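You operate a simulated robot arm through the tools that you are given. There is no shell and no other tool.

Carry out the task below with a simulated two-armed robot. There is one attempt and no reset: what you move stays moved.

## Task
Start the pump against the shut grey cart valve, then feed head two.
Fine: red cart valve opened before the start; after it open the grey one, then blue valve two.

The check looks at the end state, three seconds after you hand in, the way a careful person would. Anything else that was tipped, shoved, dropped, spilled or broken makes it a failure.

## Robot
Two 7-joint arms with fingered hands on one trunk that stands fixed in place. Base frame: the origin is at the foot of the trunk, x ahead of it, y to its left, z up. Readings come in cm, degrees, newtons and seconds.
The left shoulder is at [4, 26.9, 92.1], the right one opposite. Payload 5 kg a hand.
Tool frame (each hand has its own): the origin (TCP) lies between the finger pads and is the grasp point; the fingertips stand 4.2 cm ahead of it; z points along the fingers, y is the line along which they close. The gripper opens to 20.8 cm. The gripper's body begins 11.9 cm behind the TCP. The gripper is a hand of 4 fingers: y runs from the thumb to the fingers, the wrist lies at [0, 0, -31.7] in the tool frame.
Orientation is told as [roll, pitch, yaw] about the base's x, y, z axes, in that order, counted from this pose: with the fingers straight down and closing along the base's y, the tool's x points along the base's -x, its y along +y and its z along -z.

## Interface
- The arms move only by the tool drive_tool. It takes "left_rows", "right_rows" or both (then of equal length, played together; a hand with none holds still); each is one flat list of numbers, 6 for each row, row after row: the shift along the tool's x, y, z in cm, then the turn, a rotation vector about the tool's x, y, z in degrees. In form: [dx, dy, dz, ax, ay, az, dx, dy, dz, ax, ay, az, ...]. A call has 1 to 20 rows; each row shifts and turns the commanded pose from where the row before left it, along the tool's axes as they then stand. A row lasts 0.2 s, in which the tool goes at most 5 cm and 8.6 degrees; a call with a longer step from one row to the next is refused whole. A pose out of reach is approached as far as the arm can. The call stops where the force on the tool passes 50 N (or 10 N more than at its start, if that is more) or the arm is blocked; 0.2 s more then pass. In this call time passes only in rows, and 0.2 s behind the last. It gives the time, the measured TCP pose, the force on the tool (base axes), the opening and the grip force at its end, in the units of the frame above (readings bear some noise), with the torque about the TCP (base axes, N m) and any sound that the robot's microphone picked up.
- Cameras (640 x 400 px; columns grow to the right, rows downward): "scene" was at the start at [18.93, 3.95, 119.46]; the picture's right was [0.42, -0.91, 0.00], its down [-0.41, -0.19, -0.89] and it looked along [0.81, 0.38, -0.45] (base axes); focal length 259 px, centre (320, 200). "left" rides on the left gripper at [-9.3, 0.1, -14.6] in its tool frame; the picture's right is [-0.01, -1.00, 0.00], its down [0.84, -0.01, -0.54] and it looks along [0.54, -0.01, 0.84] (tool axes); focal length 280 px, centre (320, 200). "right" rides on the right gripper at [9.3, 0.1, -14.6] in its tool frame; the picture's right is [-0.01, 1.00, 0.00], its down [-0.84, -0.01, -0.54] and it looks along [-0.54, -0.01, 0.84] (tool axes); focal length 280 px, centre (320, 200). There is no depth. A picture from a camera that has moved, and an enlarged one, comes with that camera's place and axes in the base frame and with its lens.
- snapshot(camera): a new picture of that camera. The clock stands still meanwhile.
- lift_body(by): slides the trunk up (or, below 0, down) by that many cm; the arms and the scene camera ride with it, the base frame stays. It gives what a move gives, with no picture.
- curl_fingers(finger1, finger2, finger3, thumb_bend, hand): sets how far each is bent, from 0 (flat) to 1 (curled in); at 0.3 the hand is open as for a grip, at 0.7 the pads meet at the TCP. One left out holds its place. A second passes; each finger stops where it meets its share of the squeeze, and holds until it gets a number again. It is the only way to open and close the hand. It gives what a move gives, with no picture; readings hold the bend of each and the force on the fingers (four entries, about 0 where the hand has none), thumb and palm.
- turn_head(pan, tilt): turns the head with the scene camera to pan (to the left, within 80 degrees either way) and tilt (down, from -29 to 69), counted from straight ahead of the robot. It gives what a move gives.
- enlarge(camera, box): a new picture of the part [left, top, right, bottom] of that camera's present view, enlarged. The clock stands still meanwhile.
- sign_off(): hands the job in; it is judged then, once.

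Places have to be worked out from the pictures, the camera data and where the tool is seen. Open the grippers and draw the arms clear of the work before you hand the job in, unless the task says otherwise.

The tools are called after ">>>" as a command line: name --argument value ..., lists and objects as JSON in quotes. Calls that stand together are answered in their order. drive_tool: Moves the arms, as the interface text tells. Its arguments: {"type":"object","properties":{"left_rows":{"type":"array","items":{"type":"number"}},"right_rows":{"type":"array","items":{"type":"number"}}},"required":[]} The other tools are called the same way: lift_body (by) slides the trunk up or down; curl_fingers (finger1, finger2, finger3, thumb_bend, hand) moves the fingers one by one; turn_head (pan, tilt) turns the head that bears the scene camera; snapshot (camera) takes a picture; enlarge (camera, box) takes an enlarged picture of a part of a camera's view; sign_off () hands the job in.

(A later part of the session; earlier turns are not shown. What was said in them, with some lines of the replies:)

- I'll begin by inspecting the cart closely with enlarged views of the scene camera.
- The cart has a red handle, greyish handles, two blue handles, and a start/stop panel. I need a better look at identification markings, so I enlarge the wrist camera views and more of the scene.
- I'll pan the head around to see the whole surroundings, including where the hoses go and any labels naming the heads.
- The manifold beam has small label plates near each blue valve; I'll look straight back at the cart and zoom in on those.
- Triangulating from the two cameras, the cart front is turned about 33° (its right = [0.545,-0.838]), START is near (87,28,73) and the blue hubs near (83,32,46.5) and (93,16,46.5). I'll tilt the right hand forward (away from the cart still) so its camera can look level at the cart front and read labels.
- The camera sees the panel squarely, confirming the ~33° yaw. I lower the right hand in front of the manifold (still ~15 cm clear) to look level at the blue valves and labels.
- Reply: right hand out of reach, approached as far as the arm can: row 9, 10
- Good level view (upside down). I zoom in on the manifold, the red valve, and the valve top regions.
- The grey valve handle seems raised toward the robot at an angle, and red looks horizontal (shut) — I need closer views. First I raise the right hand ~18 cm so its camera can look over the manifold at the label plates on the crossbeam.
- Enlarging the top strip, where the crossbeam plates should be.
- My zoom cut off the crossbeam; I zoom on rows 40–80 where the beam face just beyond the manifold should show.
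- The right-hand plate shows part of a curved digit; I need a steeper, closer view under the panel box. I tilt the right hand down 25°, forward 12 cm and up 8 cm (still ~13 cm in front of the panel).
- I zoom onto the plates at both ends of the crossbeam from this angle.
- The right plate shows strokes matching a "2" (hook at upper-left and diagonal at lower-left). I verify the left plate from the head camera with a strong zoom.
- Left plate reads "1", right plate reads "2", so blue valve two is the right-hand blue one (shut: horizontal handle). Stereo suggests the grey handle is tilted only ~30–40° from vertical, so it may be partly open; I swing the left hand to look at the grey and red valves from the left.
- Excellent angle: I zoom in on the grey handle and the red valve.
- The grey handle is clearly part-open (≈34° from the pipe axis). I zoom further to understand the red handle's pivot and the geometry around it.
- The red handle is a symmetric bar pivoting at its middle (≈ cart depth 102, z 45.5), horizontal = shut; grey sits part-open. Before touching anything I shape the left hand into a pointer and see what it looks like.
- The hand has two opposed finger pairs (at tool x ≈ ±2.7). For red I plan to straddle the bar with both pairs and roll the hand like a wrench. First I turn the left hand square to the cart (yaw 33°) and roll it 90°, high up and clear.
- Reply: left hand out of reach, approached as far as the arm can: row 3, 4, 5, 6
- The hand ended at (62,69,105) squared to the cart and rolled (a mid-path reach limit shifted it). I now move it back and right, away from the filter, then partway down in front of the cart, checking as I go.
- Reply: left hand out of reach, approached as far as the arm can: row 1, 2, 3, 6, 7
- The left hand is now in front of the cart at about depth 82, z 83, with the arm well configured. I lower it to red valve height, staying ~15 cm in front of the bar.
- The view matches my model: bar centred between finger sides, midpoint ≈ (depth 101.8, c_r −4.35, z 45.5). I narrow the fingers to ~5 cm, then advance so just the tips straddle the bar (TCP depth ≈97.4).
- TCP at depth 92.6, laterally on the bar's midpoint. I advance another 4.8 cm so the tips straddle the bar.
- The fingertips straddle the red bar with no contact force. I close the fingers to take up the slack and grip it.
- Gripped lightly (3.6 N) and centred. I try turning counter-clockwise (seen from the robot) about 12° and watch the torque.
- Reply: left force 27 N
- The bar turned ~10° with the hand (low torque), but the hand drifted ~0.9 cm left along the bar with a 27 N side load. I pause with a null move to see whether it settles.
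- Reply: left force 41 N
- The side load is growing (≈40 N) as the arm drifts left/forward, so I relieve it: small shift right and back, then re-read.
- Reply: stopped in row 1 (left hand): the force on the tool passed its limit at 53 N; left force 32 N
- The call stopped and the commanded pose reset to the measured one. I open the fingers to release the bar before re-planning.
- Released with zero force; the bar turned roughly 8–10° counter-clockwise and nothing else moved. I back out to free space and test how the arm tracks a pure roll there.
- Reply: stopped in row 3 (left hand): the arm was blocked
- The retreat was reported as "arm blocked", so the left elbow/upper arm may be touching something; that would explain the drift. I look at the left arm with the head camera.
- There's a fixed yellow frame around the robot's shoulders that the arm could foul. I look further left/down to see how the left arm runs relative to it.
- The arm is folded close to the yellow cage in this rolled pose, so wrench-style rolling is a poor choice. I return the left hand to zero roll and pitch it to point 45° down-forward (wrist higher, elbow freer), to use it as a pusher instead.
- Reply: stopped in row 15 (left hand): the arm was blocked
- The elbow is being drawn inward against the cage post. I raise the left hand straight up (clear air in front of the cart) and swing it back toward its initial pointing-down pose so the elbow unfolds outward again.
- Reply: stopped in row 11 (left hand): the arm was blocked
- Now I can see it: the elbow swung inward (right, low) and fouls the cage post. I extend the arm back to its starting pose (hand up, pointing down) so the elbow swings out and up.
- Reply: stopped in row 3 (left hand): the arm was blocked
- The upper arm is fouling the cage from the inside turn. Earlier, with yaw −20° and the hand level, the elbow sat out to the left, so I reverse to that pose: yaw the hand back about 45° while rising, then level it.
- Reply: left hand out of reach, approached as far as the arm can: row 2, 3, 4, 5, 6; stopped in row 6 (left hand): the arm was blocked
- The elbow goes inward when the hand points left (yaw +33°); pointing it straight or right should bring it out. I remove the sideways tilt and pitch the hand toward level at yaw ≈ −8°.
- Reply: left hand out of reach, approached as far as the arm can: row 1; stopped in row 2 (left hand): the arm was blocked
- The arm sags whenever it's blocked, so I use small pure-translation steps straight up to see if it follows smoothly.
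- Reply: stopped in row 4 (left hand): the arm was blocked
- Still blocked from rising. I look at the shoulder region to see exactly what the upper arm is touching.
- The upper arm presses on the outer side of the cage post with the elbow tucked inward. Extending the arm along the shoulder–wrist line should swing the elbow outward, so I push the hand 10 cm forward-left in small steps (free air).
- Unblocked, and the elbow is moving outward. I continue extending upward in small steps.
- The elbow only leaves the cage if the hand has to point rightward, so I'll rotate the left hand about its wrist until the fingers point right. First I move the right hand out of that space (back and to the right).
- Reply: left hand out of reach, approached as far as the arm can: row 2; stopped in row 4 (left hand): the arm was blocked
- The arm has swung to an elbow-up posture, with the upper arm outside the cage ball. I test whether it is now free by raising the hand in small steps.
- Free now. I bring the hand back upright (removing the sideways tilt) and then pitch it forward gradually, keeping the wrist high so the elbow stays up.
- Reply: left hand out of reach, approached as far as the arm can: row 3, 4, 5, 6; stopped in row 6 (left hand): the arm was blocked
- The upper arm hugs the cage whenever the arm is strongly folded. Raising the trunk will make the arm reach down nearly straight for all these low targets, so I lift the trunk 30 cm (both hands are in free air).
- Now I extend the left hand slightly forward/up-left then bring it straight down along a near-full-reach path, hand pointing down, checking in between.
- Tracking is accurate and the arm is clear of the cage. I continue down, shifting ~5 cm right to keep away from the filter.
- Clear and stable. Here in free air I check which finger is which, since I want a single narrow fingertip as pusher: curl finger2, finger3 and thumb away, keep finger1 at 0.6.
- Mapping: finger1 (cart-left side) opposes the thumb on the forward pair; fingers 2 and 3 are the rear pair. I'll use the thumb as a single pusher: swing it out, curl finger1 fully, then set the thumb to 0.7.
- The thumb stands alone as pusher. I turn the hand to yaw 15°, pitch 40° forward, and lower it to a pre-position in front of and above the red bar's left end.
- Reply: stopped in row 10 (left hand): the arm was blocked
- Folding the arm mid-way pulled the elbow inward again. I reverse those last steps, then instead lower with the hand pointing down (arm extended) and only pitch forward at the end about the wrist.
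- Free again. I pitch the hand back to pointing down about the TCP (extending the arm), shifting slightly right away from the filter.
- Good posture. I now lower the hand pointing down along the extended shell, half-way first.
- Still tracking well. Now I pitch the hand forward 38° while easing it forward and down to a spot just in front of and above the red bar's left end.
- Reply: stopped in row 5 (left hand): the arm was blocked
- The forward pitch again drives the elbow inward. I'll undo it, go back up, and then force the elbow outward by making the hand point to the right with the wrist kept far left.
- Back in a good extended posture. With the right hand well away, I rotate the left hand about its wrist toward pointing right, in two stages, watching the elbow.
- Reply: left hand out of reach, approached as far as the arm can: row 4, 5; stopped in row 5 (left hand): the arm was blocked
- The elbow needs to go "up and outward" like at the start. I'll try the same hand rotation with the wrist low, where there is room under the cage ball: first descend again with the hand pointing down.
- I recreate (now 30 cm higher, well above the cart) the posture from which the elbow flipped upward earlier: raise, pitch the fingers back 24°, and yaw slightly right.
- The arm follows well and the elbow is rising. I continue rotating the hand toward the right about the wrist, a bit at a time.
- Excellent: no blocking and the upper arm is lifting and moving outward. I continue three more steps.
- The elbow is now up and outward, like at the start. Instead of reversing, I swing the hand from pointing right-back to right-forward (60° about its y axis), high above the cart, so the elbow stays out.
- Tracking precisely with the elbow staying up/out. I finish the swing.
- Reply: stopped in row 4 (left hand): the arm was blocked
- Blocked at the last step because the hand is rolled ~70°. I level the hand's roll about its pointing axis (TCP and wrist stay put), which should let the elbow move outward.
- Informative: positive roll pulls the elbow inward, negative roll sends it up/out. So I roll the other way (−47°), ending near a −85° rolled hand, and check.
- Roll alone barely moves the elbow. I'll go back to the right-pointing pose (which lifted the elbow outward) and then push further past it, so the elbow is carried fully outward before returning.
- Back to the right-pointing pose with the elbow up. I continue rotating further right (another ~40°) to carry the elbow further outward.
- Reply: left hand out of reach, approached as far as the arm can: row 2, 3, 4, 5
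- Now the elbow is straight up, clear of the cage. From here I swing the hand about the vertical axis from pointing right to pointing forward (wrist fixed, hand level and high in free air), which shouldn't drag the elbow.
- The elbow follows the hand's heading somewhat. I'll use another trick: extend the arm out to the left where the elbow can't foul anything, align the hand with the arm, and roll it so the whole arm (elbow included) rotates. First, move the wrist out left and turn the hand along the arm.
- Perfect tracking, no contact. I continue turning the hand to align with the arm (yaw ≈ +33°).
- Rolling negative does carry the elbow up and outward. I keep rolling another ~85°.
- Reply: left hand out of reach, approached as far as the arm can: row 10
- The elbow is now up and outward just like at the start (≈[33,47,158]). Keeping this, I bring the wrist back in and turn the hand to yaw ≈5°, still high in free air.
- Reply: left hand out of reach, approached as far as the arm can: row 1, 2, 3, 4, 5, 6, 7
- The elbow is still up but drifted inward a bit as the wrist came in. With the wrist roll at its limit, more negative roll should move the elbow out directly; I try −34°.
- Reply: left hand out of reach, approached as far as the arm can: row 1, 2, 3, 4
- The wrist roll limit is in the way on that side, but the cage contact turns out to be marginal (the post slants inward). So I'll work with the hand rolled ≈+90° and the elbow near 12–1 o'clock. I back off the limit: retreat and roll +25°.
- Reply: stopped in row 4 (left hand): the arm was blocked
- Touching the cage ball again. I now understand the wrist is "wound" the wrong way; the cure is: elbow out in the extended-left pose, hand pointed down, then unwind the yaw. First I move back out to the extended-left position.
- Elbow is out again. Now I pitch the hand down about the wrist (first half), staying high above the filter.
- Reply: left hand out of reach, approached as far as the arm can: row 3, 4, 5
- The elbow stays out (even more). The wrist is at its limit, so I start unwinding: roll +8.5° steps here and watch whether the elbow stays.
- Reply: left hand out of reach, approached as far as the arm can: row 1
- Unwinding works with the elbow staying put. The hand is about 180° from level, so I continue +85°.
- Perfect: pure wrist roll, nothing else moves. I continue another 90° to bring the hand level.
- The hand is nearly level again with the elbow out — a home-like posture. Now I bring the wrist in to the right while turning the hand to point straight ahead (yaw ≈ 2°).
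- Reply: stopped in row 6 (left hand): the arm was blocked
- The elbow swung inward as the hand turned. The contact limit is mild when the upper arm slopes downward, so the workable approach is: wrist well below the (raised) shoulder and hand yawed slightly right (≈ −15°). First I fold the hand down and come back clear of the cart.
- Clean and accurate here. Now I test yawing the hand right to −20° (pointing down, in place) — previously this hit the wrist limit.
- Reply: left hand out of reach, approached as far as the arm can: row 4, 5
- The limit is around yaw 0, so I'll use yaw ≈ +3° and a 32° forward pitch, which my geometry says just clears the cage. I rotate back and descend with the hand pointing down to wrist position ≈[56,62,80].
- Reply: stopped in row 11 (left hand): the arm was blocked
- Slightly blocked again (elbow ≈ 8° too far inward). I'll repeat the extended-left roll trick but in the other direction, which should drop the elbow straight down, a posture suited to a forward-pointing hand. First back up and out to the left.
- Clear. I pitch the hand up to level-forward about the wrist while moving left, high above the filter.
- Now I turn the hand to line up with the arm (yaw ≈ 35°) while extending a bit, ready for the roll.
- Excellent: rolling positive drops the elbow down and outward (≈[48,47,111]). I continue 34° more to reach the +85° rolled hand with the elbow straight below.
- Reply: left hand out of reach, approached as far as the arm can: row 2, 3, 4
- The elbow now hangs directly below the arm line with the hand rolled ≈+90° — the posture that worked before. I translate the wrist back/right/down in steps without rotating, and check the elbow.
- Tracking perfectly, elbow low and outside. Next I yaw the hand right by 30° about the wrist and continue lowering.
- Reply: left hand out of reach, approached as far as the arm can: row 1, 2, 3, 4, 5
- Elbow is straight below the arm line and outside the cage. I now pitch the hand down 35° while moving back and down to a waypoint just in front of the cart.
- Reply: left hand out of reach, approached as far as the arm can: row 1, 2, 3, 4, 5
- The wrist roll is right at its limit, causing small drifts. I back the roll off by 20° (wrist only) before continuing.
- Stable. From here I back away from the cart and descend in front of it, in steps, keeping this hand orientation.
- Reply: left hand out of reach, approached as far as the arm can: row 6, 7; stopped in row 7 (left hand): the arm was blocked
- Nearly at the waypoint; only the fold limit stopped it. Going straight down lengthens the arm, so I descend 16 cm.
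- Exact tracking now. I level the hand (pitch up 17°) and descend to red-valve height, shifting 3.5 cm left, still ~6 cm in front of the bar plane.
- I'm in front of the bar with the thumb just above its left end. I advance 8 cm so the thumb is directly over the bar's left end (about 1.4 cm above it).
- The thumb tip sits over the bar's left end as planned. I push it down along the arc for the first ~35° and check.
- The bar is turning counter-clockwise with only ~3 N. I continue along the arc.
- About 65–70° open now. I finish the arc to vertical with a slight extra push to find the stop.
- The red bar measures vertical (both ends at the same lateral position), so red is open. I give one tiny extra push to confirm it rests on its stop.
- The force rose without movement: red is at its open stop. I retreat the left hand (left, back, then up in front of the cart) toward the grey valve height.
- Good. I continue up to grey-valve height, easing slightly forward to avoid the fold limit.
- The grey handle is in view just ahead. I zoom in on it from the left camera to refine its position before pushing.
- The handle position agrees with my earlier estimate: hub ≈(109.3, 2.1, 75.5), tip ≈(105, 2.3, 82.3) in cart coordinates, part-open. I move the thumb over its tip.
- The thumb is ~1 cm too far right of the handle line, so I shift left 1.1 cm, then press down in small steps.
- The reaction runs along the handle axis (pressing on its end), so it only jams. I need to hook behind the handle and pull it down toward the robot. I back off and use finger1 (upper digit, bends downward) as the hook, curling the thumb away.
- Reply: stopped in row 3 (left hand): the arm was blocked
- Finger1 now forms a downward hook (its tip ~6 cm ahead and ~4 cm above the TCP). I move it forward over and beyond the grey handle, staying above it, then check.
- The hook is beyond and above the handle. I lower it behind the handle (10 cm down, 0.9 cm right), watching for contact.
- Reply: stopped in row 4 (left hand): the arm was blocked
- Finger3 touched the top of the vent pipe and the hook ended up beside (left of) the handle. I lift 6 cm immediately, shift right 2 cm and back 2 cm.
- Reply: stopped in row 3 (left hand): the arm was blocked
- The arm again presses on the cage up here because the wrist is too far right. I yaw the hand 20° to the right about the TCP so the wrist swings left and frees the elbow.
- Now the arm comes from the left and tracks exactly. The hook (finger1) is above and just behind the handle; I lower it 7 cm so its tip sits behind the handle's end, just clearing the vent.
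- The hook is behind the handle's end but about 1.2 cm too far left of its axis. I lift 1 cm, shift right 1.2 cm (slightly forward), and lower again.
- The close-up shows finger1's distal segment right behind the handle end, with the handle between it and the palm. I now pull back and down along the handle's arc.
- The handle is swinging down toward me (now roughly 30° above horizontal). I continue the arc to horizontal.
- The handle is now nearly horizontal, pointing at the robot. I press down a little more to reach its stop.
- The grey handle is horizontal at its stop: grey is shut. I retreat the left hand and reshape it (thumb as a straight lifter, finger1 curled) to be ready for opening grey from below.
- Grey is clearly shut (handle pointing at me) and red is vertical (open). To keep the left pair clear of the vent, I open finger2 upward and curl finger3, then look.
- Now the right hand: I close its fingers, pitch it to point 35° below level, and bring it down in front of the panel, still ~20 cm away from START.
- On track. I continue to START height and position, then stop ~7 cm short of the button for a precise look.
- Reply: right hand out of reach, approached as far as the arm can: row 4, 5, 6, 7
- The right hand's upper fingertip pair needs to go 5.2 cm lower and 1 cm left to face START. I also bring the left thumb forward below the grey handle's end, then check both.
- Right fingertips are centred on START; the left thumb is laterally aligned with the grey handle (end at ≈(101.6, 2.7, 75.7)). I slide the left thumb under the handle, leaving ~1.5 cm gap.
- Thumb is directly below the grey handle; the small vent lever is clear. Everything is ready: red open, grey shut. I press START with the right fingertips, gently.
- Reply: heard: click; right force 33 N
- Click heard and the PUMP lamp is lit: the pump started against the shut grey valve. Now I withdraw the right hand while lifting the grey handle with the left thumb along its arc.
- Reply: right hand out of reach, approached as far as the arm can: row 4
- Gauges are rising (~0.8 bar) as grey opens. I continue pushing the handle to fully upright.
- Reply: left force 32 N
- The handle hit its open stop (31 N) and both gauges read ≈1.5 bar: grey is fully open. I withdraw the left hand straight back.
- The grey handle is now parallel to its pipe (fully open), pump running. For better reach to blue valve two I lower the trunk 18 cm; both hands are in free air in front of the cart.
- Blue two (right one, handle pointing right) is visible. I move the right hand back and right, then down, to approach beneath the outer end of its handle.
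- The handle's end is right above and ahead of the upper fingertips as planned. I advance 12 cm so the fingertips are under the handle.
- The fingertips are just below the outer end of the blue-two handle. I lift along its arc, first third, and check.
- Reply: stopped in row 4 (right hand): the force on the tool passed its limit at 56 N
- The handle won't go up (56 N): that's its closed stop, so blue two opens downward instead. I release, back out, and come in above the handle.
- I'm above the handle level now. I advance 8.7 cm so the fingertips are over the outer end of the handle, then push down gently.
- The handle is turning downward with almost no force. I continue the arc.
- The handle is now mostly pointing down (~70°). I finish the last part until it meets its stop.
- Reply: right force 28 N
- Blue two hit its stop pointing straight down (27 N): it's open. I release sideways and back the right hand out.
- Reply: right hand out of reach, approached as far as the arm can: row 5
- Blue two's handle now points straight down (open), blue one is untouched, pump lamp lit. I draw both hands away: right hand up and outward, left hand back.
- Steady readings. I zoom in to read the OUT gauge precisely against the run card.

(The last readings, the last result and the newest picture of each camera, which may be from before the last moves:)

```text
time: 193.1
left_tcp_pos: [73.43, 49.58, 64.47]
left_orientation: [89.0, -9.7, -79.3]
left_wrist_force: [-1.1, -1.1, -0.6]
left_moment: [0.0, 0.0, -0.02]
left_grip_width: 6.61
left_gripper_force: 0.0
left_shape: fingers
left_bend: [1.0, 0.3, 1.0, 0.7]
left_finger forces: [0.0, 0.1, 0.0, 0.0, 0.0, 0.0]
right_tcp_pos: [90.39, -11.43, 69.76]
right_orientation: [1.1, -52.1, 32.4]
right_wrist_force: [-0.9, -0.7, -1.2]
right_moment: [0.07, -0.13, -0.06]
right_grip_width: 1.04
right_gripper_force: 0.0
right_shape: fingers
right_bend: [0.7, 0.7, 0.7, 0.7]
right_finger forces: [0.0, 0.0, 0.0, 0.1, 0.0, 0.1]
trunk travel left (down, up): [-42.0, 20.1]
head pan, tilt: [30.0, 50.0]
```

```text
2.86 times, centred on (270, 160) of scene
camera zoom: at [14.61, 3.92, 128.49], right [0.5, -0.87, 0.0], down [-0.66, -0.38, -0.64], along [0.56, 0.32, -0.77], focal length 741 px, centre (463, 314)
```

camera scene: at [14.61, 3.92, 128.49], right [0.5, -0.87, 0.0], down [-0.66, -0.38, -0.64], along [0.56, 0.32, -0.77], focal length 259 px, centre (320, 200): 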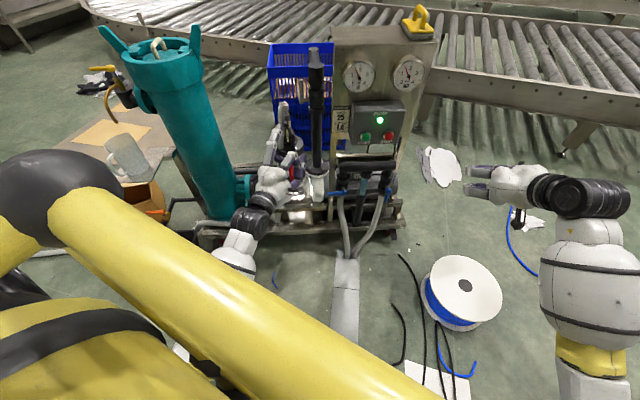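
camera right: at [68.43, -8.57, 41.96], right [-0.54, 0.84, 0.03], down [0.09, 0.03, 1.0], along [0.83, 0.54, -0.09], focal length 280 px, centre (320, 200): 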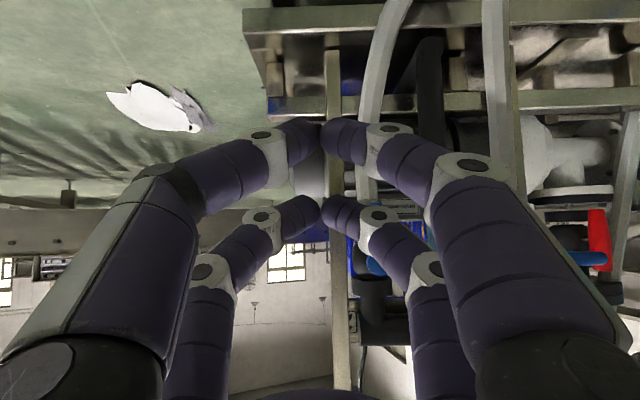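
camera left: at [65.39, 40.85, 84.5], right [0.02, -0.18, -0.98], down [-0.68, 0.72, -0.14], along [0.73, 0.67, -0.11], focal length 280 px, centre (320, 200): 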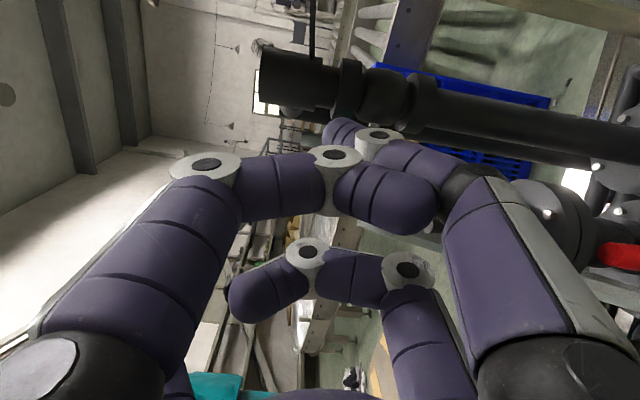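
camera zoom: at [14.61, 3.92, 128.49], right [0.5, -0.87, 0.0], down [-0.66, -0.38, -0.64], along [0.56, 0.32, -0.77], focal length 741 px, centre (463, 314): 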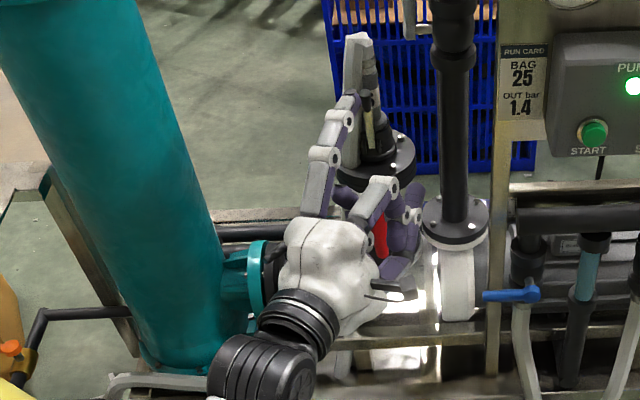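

OUT reads about 1.5 bar, IN slightly higher; red, grey and blue two are open, blue one shut, pump lamp lit. I open both hands in free air.

>>> curl_fingers --hand "left" --thumb_bend 0.3 --finger3 0.3

>>> curl_fingers --hand "left" --finger1 0.3 --finger2 0.3

>>> curl_fingers --hand "right" --finger1 0.3 --finger2 0.3 --finger3 0.3 --thumb_bend 0.3

>>> snapshot --camera "scene"

>>> snapshot --camera "left"

```text
time: 194.1
left_tcp_pos: [73.55, 49.55, 64.52]
left_orientation: [89.0, -9.7, -79.3]
left_wrist_force: [0.3, 0.2, 0.3]
left_moment: [0.0, -0.01, 0.02]
left_grip_width: 9.88
left_gripper_force: 0.0
left_shape: fingers
left_bend: [1.0, 0.3, 0.3, 0.3]
left_finger forces: [0.0, 0.1, 0.0, 0.1, 0.1, 0.0]
right_tcp_pos: [90.42, -11.64, 69.82]
right_orientation: [1.1, -52.2, 32.5]
right_wrist_force: [0.5, 0.8, 0.3]
right_moment: [0.0, 0.01, -0.01]
right_grip_width: 1.06
right_gripper_force: 0.0
right_shape: fingers
right_bend: [0.7, 0.7, 0.7, 0.7]
right_finger forces: [0.1, 0.1, 0.0, 0.1, 0.0, 0.0]
trunk travel left (down, up): [-42.0, 20.1]
head pan, tilt: [30.0, 50.0]
```

```text
time: 195.1
left_tcp_pos: [73.42, 49.56, 64.55]
left_orientation: [89.0, -9.8, -79.3]
left_wrist_force: [0.0, 0.4, -0.8]
left_moment: [-0.01, -0.03, 0.02]
left_grip_width: 21.8
left_gripper_force: 0.0
left_shape: fingers
left_bend: [0.3, 0.3, 0.3, 0.3]
left_finger forces: [0.0, 0.1, 0.0, 0.1, 0.0, 0.0]
right_tcp_pos: [90.4, -11.49, 69.77]
right_orientation: [1.0, -52.2, 32.4]
right_wrist_force: [0.4, -0.1, -0.8]
right_moment: [-0.02, 0.01, 0.0]
right_grip_width: 1.06
right_gripper_force: 0.0
right_shape: fingers
right_bend: [0.7, 0.7, 0.7, 0.7]
right_finger forces: [0.0, 0.0, 0.0, 0.0, 0.1, 0.0]
trunk travel left (down, up): [-42.0, 20.1]
head pan, tilt: [30.0, 50.0]
```

```text
time: 196.1
left_tcp_pos: [73.53, 49.66, 64.47]
left_orientation: [88.9, -9.7, -79.3]
left_wrist_force: [1.3, -0.5, -0.5]
left_moment: [0.03, 0.03, 0.02]
left_grip_width: 21.82
left_gripper_force: 0.2
left_shape: fingers
left_bend: [0.3, 0.3, 0.3, 0.3]
left_finger forces: [0.0, 0.1, 0.1, 0.0, 0.0, 0.0]
right_tcp_pos: [90.49, -11.57, 69.81]
right_orientation: [1.0, -52.3, 32.4]
right_wrist_force: [0.3, 0.9, 0.8]
right_moment: [-0.01, -0.01, 0.01]
right_grip_width: 21.79
right_gripper_force: 0.1
right_shape: fingers
right_bend: [0.3, 0.3, 0.3, 0.3]
right_finger forces: [0.1, 0.0, 0.0, 0.0, 0.1, 0.0]
trunk travel left (down, up): [-42.0, 20.1]
head pan, tilt: [30.0, 50.0]
```

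```text
taken
camera scene: at [14.63, 3.92, 128.49], right [0.5, -0.87, 0.0], down [-0.66, -0.38, -0.64], along [0.56, 0.32, -0.77], focal length 259 px, centre (320, 200)
```

scene: 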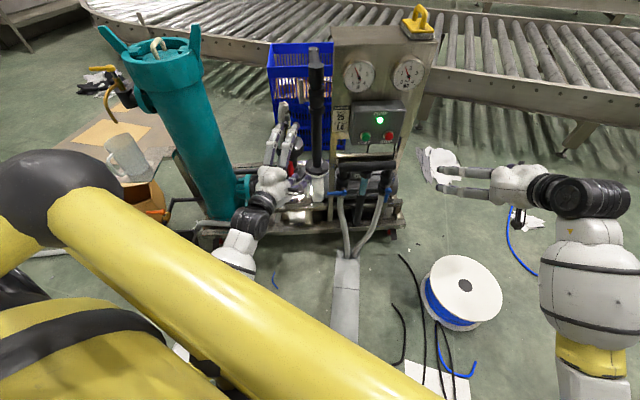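

```text
taken
camera left: at [60.84, 37.94, 66.52], right [0.02, -0.18, -0.98], down [-0.68, 0.72, -0.14], along [0.73, 0.67, -0.11], focal length 280 px, centre (320, 200)
```

left: 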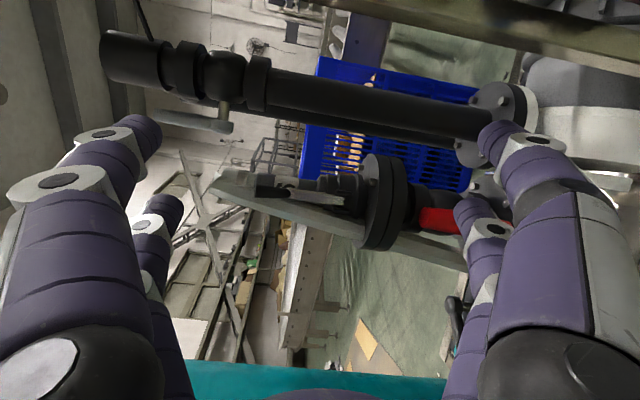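

Both valves' handles read clearly as open from the left camera. I draw the left hand further back and left, and the right hand up and back, clear of the work.

>>> drive_tool --left_rows '[0, 0, -2.5, 0, 0, 0, 0, 0, -2.5, 0, 0, 0, 1.5, 0, -2, 0, 0, 0, 2.5, 0, -1, 0, 0, 0, 2.5, 0, 0, 0, 0, 0]' --right_rows '[-2.0, -3.0, -2.6, 0, 0, 0, -2.0, -3.0, -2.6, 0, 0, 0, -2.0, -3.0, -2.6, 0, 0, 0, -2.0, -2.0, -2.6, 0, 0, 0, -2.0, 0, -2.6, 0, 0, 0]'

>>> snapshot --camera "scene"

>>> turn_head --pan 25 --tilt 30

>>> snapshot --camera "scene"

```text
time: 197.3
left_tcp_pos: [64.39, 54.29, 63.68]
left_orientation: [88.8, -9.7, -79.3]
left_wrist_force: [-0.9, 0.1, 0.4]
left_moment: [-0.02, 0.02, 0.06]
left_grip_width: 21.86
left_gripper_force: 0.1
left_shape: fingers
left_bend: [0.3, 0.3, 0.3, 0.3]
left_finger forces: [0.0, 0.1, 0.1, 0.0, 0.0, 0.1]
right_tcp_pos: [93.13, -23.17, 85.48]
right_orientation: [1.0, -52.0, 32.3]
right_wrist_force: [-0.3, 0.5, 0.0]
right_moment: [0.04, -0.1, -0.01]
right_grip_width: 21.83
right_gripper_force: 0.1
right_shape: fingers
right_bend: [0.3, 0.3, 0.3, 0.3]
right_finger forces: [0.1, 0.0, 0.0, 0.1, 0.0, 0.0]
trunk travel left (down, up): [-42.0, 20.1]
head pan, tilt: [30.0, 50.0]
```

```text
taken
camera scene: at [14.62, 3.88, 128.5], right [0.5, -0.87, 0.0], down [-0.66, -0.38, -0.64], along [0.56, 0.32, -0.77], focal length 259 px, centre (320, 200)
```

scene: 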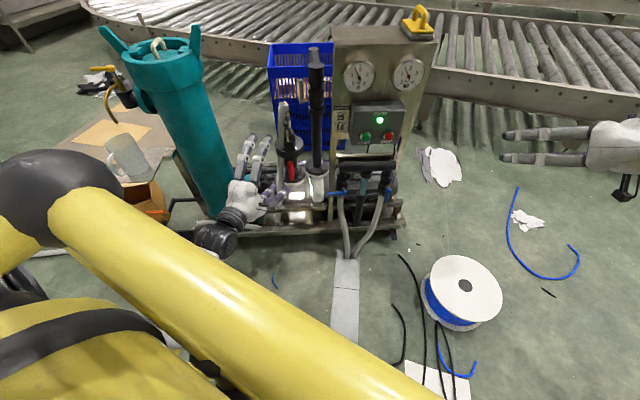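

```text
time: 198.1
left_tcp_pos: [64.42, 54.38, 63.67]
left_orientation: [88.9, -9.8, -79.3]
left_wrist_force: [-0.6, -0.2, 0.2]
left_moment: [0.02, 0.0, 0.06]
left_grip_width: 21.82
left_gripper_force: 0.2
left_shape: fingers
left_bend: [0.3, 0.3, 0.3, 0.3]
left_finger forces: [0.1, 0.1, 0.0, 0.0, 0.0, 0.0]
right_tcp_pos: [93.18, -23.03, 85.45]
right_orientation: [1.0, -52.2, 32.5]
right_wrist_force: [-1.6, -0.4, 0.6]
right_moment: [0.03, 0.01, -0.01]
right_grip_width: 21.84
right_gripper_force: 0.1
right_shape: fingers
right_bend: [0.3, 0.3, 0.3, 0.3]
right_finger forces: [0.1, 0.1, 0.0, 0.0, 0.0, 0.0]
trunk travel left (down, up): [-42.0, 20.1]
head pan, tilt: [25.0, 30.0]
```

```text
taken
camera scene: at [16.15, 3.9, 131.43], right [0.42, -0.91, 0.0], down [-0.45, -0.21, -0.87], along [0.78, 0.37, -0.5], focal length 259 px, centre (320, 200)
```

scene: 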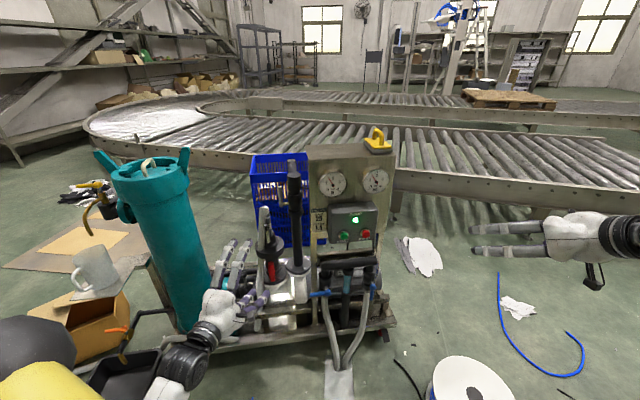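

Arms are clear. A final detailed check of all valves, gauges and surroundings before handing in.

>>> enlarge --camera "scene" --box '[230, 150, 410, 340]'

>>> enlarge --camera "scene" --box '[40, 140, 280, 360]'

>>> enlarge --camera "scene" --box '[240, 170, 320, 300]'

>>> snapshot --camera "left"

```text
2.11 times, centred on (320, 245) of scene
camera zoom: at [16.15, 3.9, 131.43], right [0.42, -0.91, 0.0], down [-0.45, -0.21, -0.87], along [0.78, 0.37, -0.5], focal length 546 px, centre (320, 105)
```

zoom: 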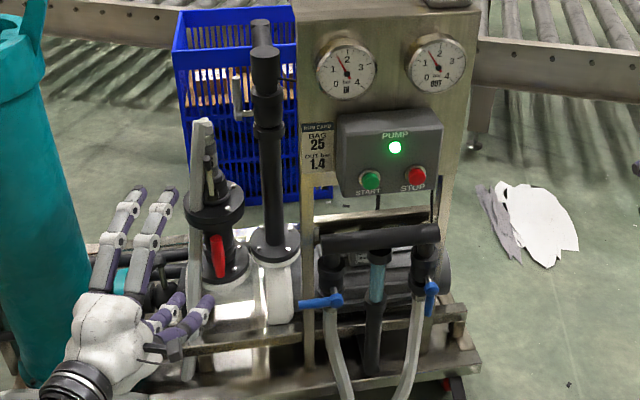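

```text
1.82 times, centred on (160, 250) of scene
camera zoom: at [16.15, 3.9, 131.43], right [0.42, -0.91, 0.0], down [-0.45, -0.21, -0.87], along [0.78, 0.37, -0.5], focal length 472 px, centre (611, 109)
```

zoom: 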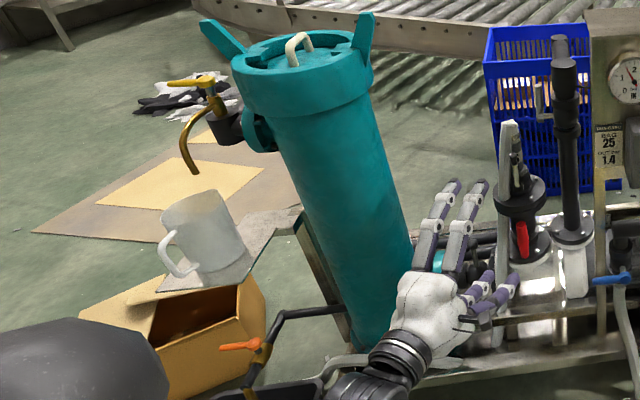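

```text
3.08 times, centred on (280, 235) of scene
camera zoom: at [16.15, 3.9, 131.43], right [0.42, -0.91, 0.0], down [-0.45, -0.21, -0.87], along [0.78, 0.37, -0.5], focal length 798 px, centre (443, 92)
```

zoom: 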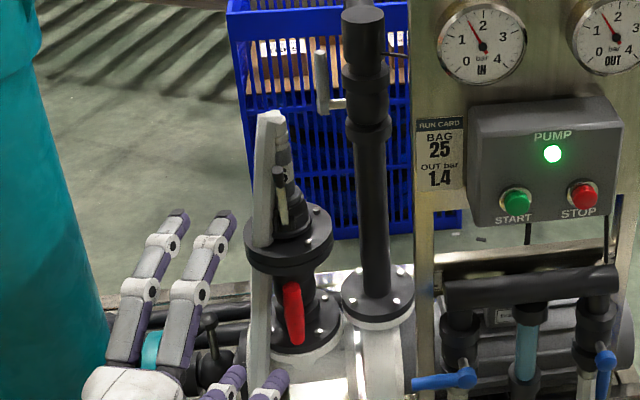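

```text
taken
camera left: at [51.76, 42.69, 65.62], right [0.02, -0.18, -0.98], down [-0.68, 0.72, -0.14], along [0.73, 0.67, -0.11], focal length 280 px, centre (320, 200)
```

left: 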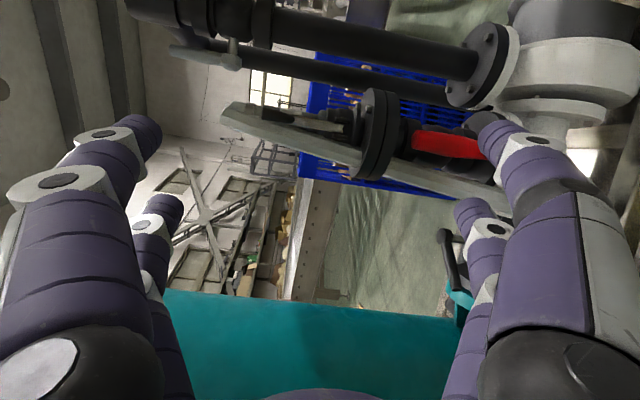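

I checked the finished state before handing in:

- **Pump:** it is running, started while the grey valve was shut. The lamp is lit and the gauges are steady at about 1.5 bar.
- **Valves:** red is open with its bar vertical, and grey is fully open. Blue two is open with its handle down, and blue one is still shut.
- **Surroundings:** I see nothing else moved. Both hands are open and clear of the cart.

The run card lists OUT at 1.4 bar and the gauge reads slightly above that. The task did not ask for a pressure, so I left grey fully open.

I'm signing off now.

>>> sign_off

```text
The job is handed in.
```

The pump is running and head two is being fed, and the job has been handed in. I opened the red valve first, then started the pump with the grey valve fully shut. After that I opened grey, then blue valve two.

- **Grey valve:** it was part-open when I arrived, so I closed it to its stop before pressing START.
- **Blue two:** I first tried lifting its handle and met the closed stop at about 56 N. It opens downward, and it is now at its open stop.
- **Vent pipe:** while reaching for the grey handle, one left finger touched the top of the vent pipe at about 7 N. The pipe and its small lever looked unmoved afterwards.
- **Arm contact:** the left arm touched the robot's own yellow frame several times on the way. I saw no contact with anything else on the floor or the cart.
- **Pressure:** OUT settled at about 1.5 bar, with IN slightly higher. The run card lists OUT at 1.4. The task did not ask for a set pressure, so I left grey fully open.

Blue one stayed shut throughout. Both hands are open; the left hand is about 10–15 cm in front of the cart and the right is farther off.
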